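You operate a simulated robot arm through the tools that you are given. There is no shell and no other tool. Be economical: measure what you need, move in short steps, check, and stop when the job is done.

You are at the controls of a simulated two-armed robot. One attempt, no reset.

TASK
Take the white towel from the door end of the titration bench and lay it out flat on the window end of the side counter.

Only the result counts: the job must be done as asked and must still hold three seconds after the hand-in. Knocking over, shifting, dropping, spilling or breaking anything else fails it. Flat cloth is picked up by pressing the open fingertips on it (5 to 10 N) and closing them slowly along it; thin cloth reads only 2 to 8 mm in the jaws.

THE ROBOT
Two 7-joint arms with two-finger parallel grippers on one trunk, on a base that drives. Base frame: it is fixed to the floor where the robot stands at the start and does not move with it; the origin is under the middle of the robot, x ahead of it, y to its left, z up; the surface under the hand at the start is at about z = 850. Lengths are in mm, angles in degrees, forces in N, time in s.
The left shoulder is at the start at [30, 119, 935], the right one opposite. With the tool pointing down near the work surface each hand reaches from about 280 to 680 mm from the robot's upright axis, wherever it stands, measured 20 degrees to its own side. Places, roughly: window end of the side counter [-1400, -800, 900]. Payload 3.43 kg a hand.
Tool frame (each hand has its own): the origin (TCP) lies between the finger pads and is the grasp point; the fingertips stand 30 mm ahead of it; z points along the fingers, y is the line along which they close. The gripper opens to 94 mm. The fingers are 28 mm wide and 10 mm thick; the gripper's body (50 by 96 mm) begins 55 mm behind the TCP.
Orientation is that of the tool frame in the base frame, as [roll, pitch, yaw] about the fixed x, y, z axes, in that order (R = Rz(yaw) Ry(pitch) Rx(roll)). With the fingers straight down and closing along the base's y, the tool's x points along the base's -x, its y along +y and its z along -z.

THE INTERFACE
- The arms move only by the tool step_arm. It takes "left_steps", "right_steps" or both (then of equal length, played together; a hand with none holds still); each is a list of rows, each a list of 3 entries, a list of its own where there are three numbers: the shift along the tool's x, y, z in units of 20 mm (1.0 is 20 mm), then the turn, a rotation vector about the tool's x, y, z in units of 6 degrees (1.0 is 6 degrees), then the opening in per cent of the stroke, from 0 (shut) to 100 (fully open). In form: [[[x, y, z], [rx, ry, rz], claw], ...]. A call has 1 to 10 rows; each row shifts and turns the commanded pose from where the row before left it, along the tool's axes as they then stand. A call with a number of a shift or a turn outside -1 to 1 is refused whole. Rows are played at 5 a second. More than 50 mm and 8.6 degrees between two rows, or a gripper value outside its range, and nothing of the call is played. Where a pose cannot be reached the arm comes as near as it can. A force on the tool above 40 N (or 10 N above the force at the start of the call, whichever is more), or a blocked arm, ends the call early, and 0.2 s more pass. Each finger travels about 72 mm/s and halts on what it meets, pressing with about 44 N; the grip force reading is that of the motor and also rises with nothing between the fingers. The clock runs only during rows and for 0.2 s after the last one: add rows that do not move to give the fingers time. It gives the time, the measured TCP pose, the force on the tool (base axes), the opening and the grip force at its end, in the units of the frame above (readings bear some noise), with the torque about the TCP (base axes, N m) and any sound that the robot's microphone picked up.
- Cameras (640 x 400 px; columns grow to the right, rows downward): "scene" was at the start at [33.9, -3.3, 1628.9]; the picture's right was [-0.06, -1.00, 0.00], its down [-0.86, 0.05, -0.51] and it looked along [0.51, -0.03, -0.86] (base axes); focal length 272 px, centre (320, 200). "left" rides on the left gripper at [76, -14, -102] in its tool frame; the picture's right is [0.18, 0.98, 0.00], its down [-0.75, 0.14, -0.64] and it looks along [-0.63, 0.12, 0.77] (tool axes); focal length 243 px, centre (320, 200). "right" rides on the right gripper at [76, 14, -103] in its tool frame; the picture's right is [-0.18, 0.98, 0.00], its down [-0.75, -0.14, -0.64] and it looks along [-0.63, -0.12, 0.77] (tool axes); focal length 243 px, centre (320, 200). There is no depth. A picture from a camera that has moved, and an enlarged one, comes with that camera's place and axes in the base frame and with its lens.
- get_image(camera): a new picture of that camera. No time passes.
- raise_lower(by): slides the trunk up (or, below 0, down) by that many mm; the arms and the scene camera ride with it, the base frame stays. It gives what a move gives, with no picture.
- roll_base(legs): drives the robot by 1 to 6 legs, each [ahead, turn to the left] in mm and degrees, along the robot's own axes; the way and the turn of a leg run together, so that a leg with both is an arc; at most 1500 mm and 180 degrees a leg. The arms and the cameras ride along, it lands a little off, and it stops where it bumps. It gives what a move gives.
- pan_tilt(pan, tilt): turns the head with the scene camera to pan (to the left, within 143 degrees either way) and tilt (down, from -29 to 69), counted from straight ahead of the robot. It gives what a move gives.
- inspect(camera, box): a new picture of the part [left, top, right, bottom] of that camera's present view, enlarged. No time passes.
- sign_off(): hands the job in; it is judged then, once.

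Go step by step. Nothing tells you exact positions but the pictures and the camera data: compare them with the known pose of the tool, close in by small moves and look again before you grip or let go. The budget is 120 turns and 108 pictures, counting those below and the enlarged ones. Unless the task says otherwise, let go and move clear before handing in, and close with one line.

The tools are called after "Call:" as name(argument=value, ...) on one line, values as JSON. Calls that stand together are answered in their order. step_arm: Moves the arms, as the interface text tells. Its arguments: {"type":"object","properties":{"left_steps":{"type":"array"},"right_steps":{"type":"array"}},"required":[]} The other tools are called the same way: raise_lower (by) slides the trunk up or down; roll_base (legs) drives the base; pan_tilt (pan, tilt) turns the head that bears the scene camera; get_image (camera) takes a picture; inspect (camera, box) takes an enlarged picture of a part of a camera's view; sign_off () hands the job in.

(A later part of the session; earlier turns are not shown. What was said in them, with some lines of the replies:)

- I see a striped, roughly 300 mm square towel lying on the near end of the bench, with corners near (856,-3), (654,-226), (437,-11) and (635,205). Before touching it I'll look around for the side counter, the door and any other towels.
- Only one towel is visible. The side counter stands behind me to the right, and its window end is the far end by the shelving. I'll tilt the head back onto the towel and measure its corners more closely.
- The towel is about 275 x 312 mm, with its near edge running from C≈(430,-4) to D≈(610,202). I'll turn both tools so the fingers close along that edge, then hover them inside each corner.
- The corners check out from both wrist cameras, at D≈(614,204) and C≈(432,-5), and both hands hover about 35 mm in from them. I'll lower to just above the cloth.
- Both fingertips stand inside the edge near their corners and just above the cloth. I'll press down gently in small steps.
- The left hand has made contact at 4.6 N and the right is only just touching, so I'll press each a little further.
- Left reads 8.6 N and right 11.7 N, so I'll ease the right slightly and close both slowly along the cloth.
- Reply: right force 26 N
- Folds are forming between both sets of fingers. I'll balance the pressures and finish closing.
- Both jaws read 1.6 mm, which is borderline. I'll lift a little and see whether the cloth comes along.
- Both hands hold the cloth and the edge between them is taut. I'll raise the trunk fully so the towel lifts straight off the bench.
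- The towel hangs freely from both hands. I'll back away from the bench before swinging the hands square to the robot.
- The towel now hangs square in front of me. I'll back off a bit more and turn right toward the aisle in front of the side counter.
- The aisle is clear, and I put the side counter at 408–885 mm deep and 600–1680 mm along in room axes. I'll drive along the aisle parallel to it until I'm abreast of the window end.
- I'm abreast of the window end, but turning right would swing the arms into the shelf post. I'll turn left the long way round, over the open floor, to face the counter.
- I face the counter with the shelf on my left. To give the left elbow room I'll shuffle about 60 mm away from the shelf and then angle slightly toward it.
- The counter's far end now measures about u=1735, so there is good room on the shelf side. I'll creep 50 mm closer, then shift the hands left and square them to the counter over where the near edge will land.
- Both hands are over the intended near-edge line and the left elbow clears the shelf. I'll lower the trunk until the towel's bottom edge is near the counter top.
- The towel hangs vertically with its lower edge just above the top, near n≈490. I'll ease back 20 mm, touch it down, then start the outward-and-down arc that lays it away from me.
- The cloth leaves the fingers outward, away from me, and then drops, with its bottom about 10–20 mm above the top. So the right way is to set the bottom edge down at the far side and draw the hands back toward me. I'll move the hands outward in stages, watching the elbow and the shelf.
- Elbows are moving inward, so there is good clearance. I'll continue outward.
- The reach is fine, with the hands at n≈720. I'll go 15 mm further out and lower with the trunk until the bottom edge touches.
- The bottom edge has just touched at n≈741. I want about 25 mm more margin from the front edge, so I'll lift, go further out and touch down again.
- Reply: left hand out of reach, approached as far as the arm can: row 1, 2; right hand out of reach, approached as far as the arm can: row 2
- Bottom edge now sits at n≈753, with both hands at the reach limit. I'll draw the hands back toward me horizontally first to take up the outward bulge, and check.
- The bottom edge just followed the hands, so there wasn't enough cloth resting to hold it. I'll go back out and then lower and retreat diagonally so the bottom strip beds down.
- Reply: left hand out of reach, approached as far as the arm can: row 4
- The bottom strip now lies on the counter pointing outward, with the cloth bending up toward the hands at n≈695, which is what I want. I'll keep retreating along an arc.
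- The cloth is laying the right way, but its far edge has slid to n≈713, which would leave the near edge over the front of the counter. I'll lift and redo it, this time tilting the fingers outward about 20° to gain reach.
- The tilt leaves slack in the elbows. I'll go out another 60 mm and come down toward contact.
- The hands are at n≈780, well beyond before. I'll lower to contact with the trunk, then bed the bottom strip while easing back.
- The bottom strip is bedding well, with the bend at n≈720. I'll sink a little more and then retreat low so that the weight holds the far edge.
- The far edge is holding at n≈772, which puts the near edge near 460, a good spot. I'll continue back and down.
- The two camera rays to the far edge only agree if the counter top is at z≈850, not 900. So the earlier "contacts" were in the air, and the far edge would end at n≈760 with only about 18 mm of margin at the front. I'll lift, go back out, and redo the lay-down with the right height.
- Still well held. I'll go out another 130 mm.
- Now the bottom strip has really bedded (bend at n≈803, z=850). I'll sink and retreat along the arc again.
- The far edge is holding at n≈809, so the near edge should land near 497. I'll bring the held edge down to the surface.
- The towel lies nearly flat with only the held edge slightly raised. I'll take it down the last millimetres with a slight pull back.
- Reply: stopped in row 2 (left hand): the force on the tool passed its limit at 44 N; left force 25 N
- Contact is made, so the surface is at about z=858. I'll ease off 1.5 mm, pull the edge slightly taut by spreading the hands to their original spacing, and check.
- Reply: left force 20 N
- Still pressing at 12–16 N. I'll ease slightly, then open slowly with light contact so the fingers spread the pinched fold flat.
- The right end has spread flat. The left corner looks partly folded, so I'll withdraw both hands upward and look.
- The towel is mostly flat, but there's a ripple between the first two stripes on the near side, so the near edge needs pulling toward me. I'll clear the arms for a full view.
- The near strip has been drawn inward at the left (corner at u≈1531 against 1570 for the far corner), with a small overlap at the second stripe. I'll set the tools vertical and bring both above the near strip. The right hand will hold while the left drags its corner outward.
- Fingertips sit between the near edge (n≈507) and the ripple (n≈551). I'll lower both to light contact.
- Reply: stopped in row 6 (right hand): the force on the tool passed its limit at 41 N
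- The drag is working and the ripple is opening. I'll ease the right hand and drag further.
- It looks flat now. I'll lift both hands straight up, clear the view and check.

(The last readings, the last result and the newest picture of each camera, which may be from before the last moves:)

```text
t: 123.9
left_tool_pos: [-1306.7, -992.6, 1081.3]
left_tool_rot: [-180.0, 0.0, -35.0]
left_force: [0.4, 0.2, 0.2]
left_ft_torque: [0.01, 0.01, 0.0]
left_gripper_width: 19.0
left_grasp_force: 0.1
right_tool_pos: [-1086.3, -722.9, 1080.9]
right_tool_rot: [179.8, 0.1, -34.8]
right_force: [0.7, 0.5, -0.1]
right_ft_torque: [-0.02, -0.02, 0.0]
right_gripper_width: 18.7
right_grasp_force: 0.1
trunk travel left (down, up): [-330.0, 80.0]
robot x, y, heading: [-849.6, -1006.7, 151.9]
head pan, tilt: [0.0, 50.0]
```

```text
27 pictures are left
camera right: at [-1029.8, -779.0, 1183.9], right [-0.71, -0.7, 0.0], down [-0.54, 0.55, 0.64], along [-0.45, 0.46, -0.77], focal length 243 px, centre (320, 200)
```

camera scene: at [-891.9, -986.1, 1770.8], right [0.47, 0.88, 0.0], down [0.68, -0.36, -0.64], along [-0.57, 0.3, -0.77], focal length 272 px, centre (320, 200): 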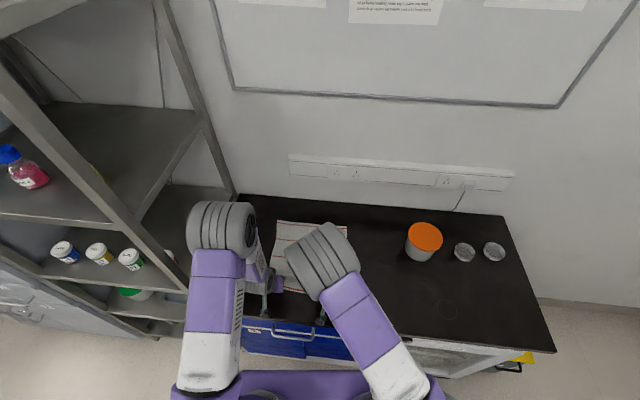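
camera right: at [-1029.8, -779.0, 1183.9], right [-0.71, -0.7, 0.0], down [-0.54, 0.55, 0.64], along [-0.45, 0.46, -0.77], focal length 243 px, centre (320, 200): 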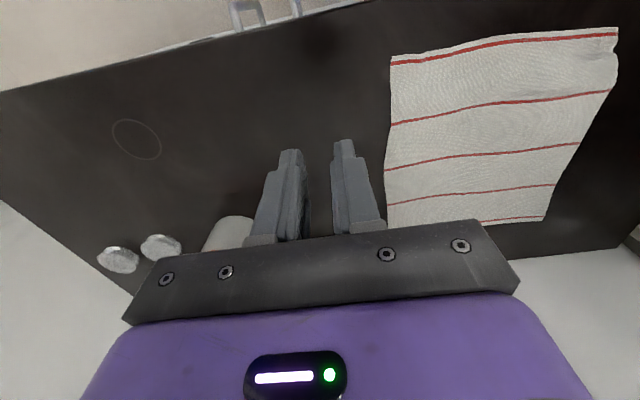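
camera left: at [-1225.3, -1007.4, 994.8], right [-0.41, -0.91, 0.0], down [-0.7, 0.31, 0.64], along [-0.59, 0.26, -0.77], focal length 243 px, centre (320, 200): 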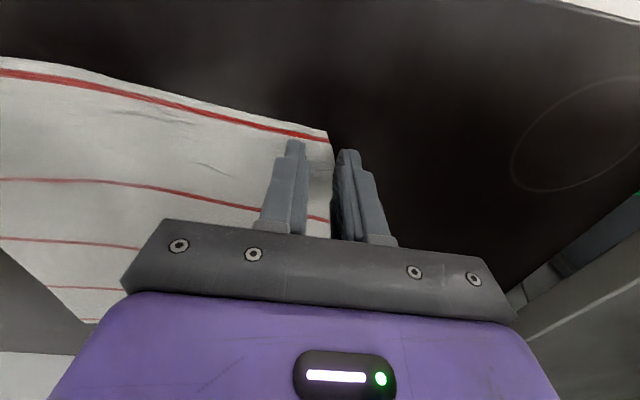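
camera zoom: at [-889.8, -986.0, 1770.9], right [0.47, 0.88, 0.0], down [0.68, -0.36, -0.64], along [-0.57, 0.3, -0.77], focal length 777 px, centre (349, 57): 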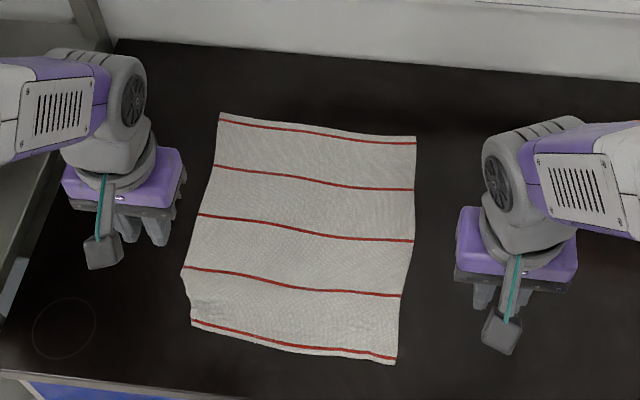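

The towel now lies flat and square on the counter. I'll take a close look at the left end for any leftover ripple.

Call:
get_image(camera="left")

Call:
inspect(camera="scene", box=[250, 210, 350, 310])

```text
26 pictures are left
camera left: at [-1236.5, -1024.2, 1184.2], right [-0.41, -0.91, 0.0], down [-0.7, 0.31, 0.64], along [-0.59, 0.26, -0.77], focal length 243 px, centre (320, 200)
```

left: 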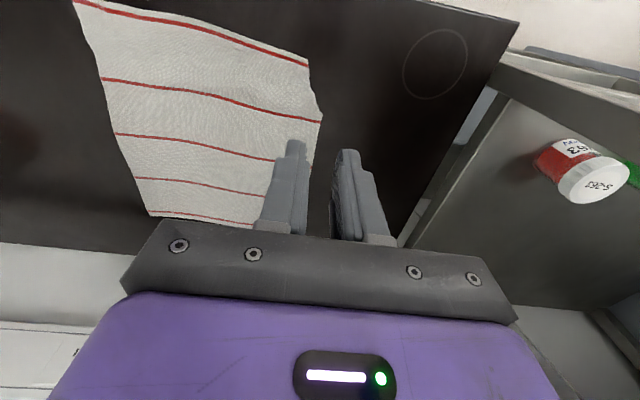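

```text
4.00 times, centred on (300, 260) of scene
camera zoom: at [-889.8, -986.0, 1770.9], right [0.47, 0.88, 0.0], down [0.68, -0.36, -0.64], along [-0.57, 0.3, -0.77], focal length 1087 px, centre (400, -40)
```

zoom: 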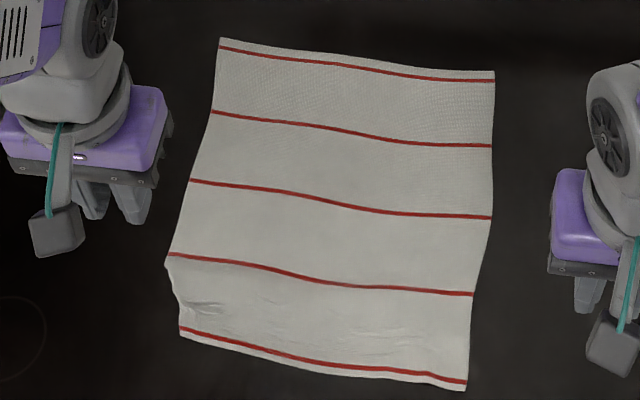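

All five stripes lie parallel, the whole cloth is on the counter's window end, and only faint creases remain. Both hands are empty and well clear above it, so I'll hand in.

Call:
sign_off()

```text
The job is handed in.
```

The white towel is off the titration bench and laid flat on the window end of the side counter, with only faint creases near its left front corner. Nothing else was seen to be knocked or moved.
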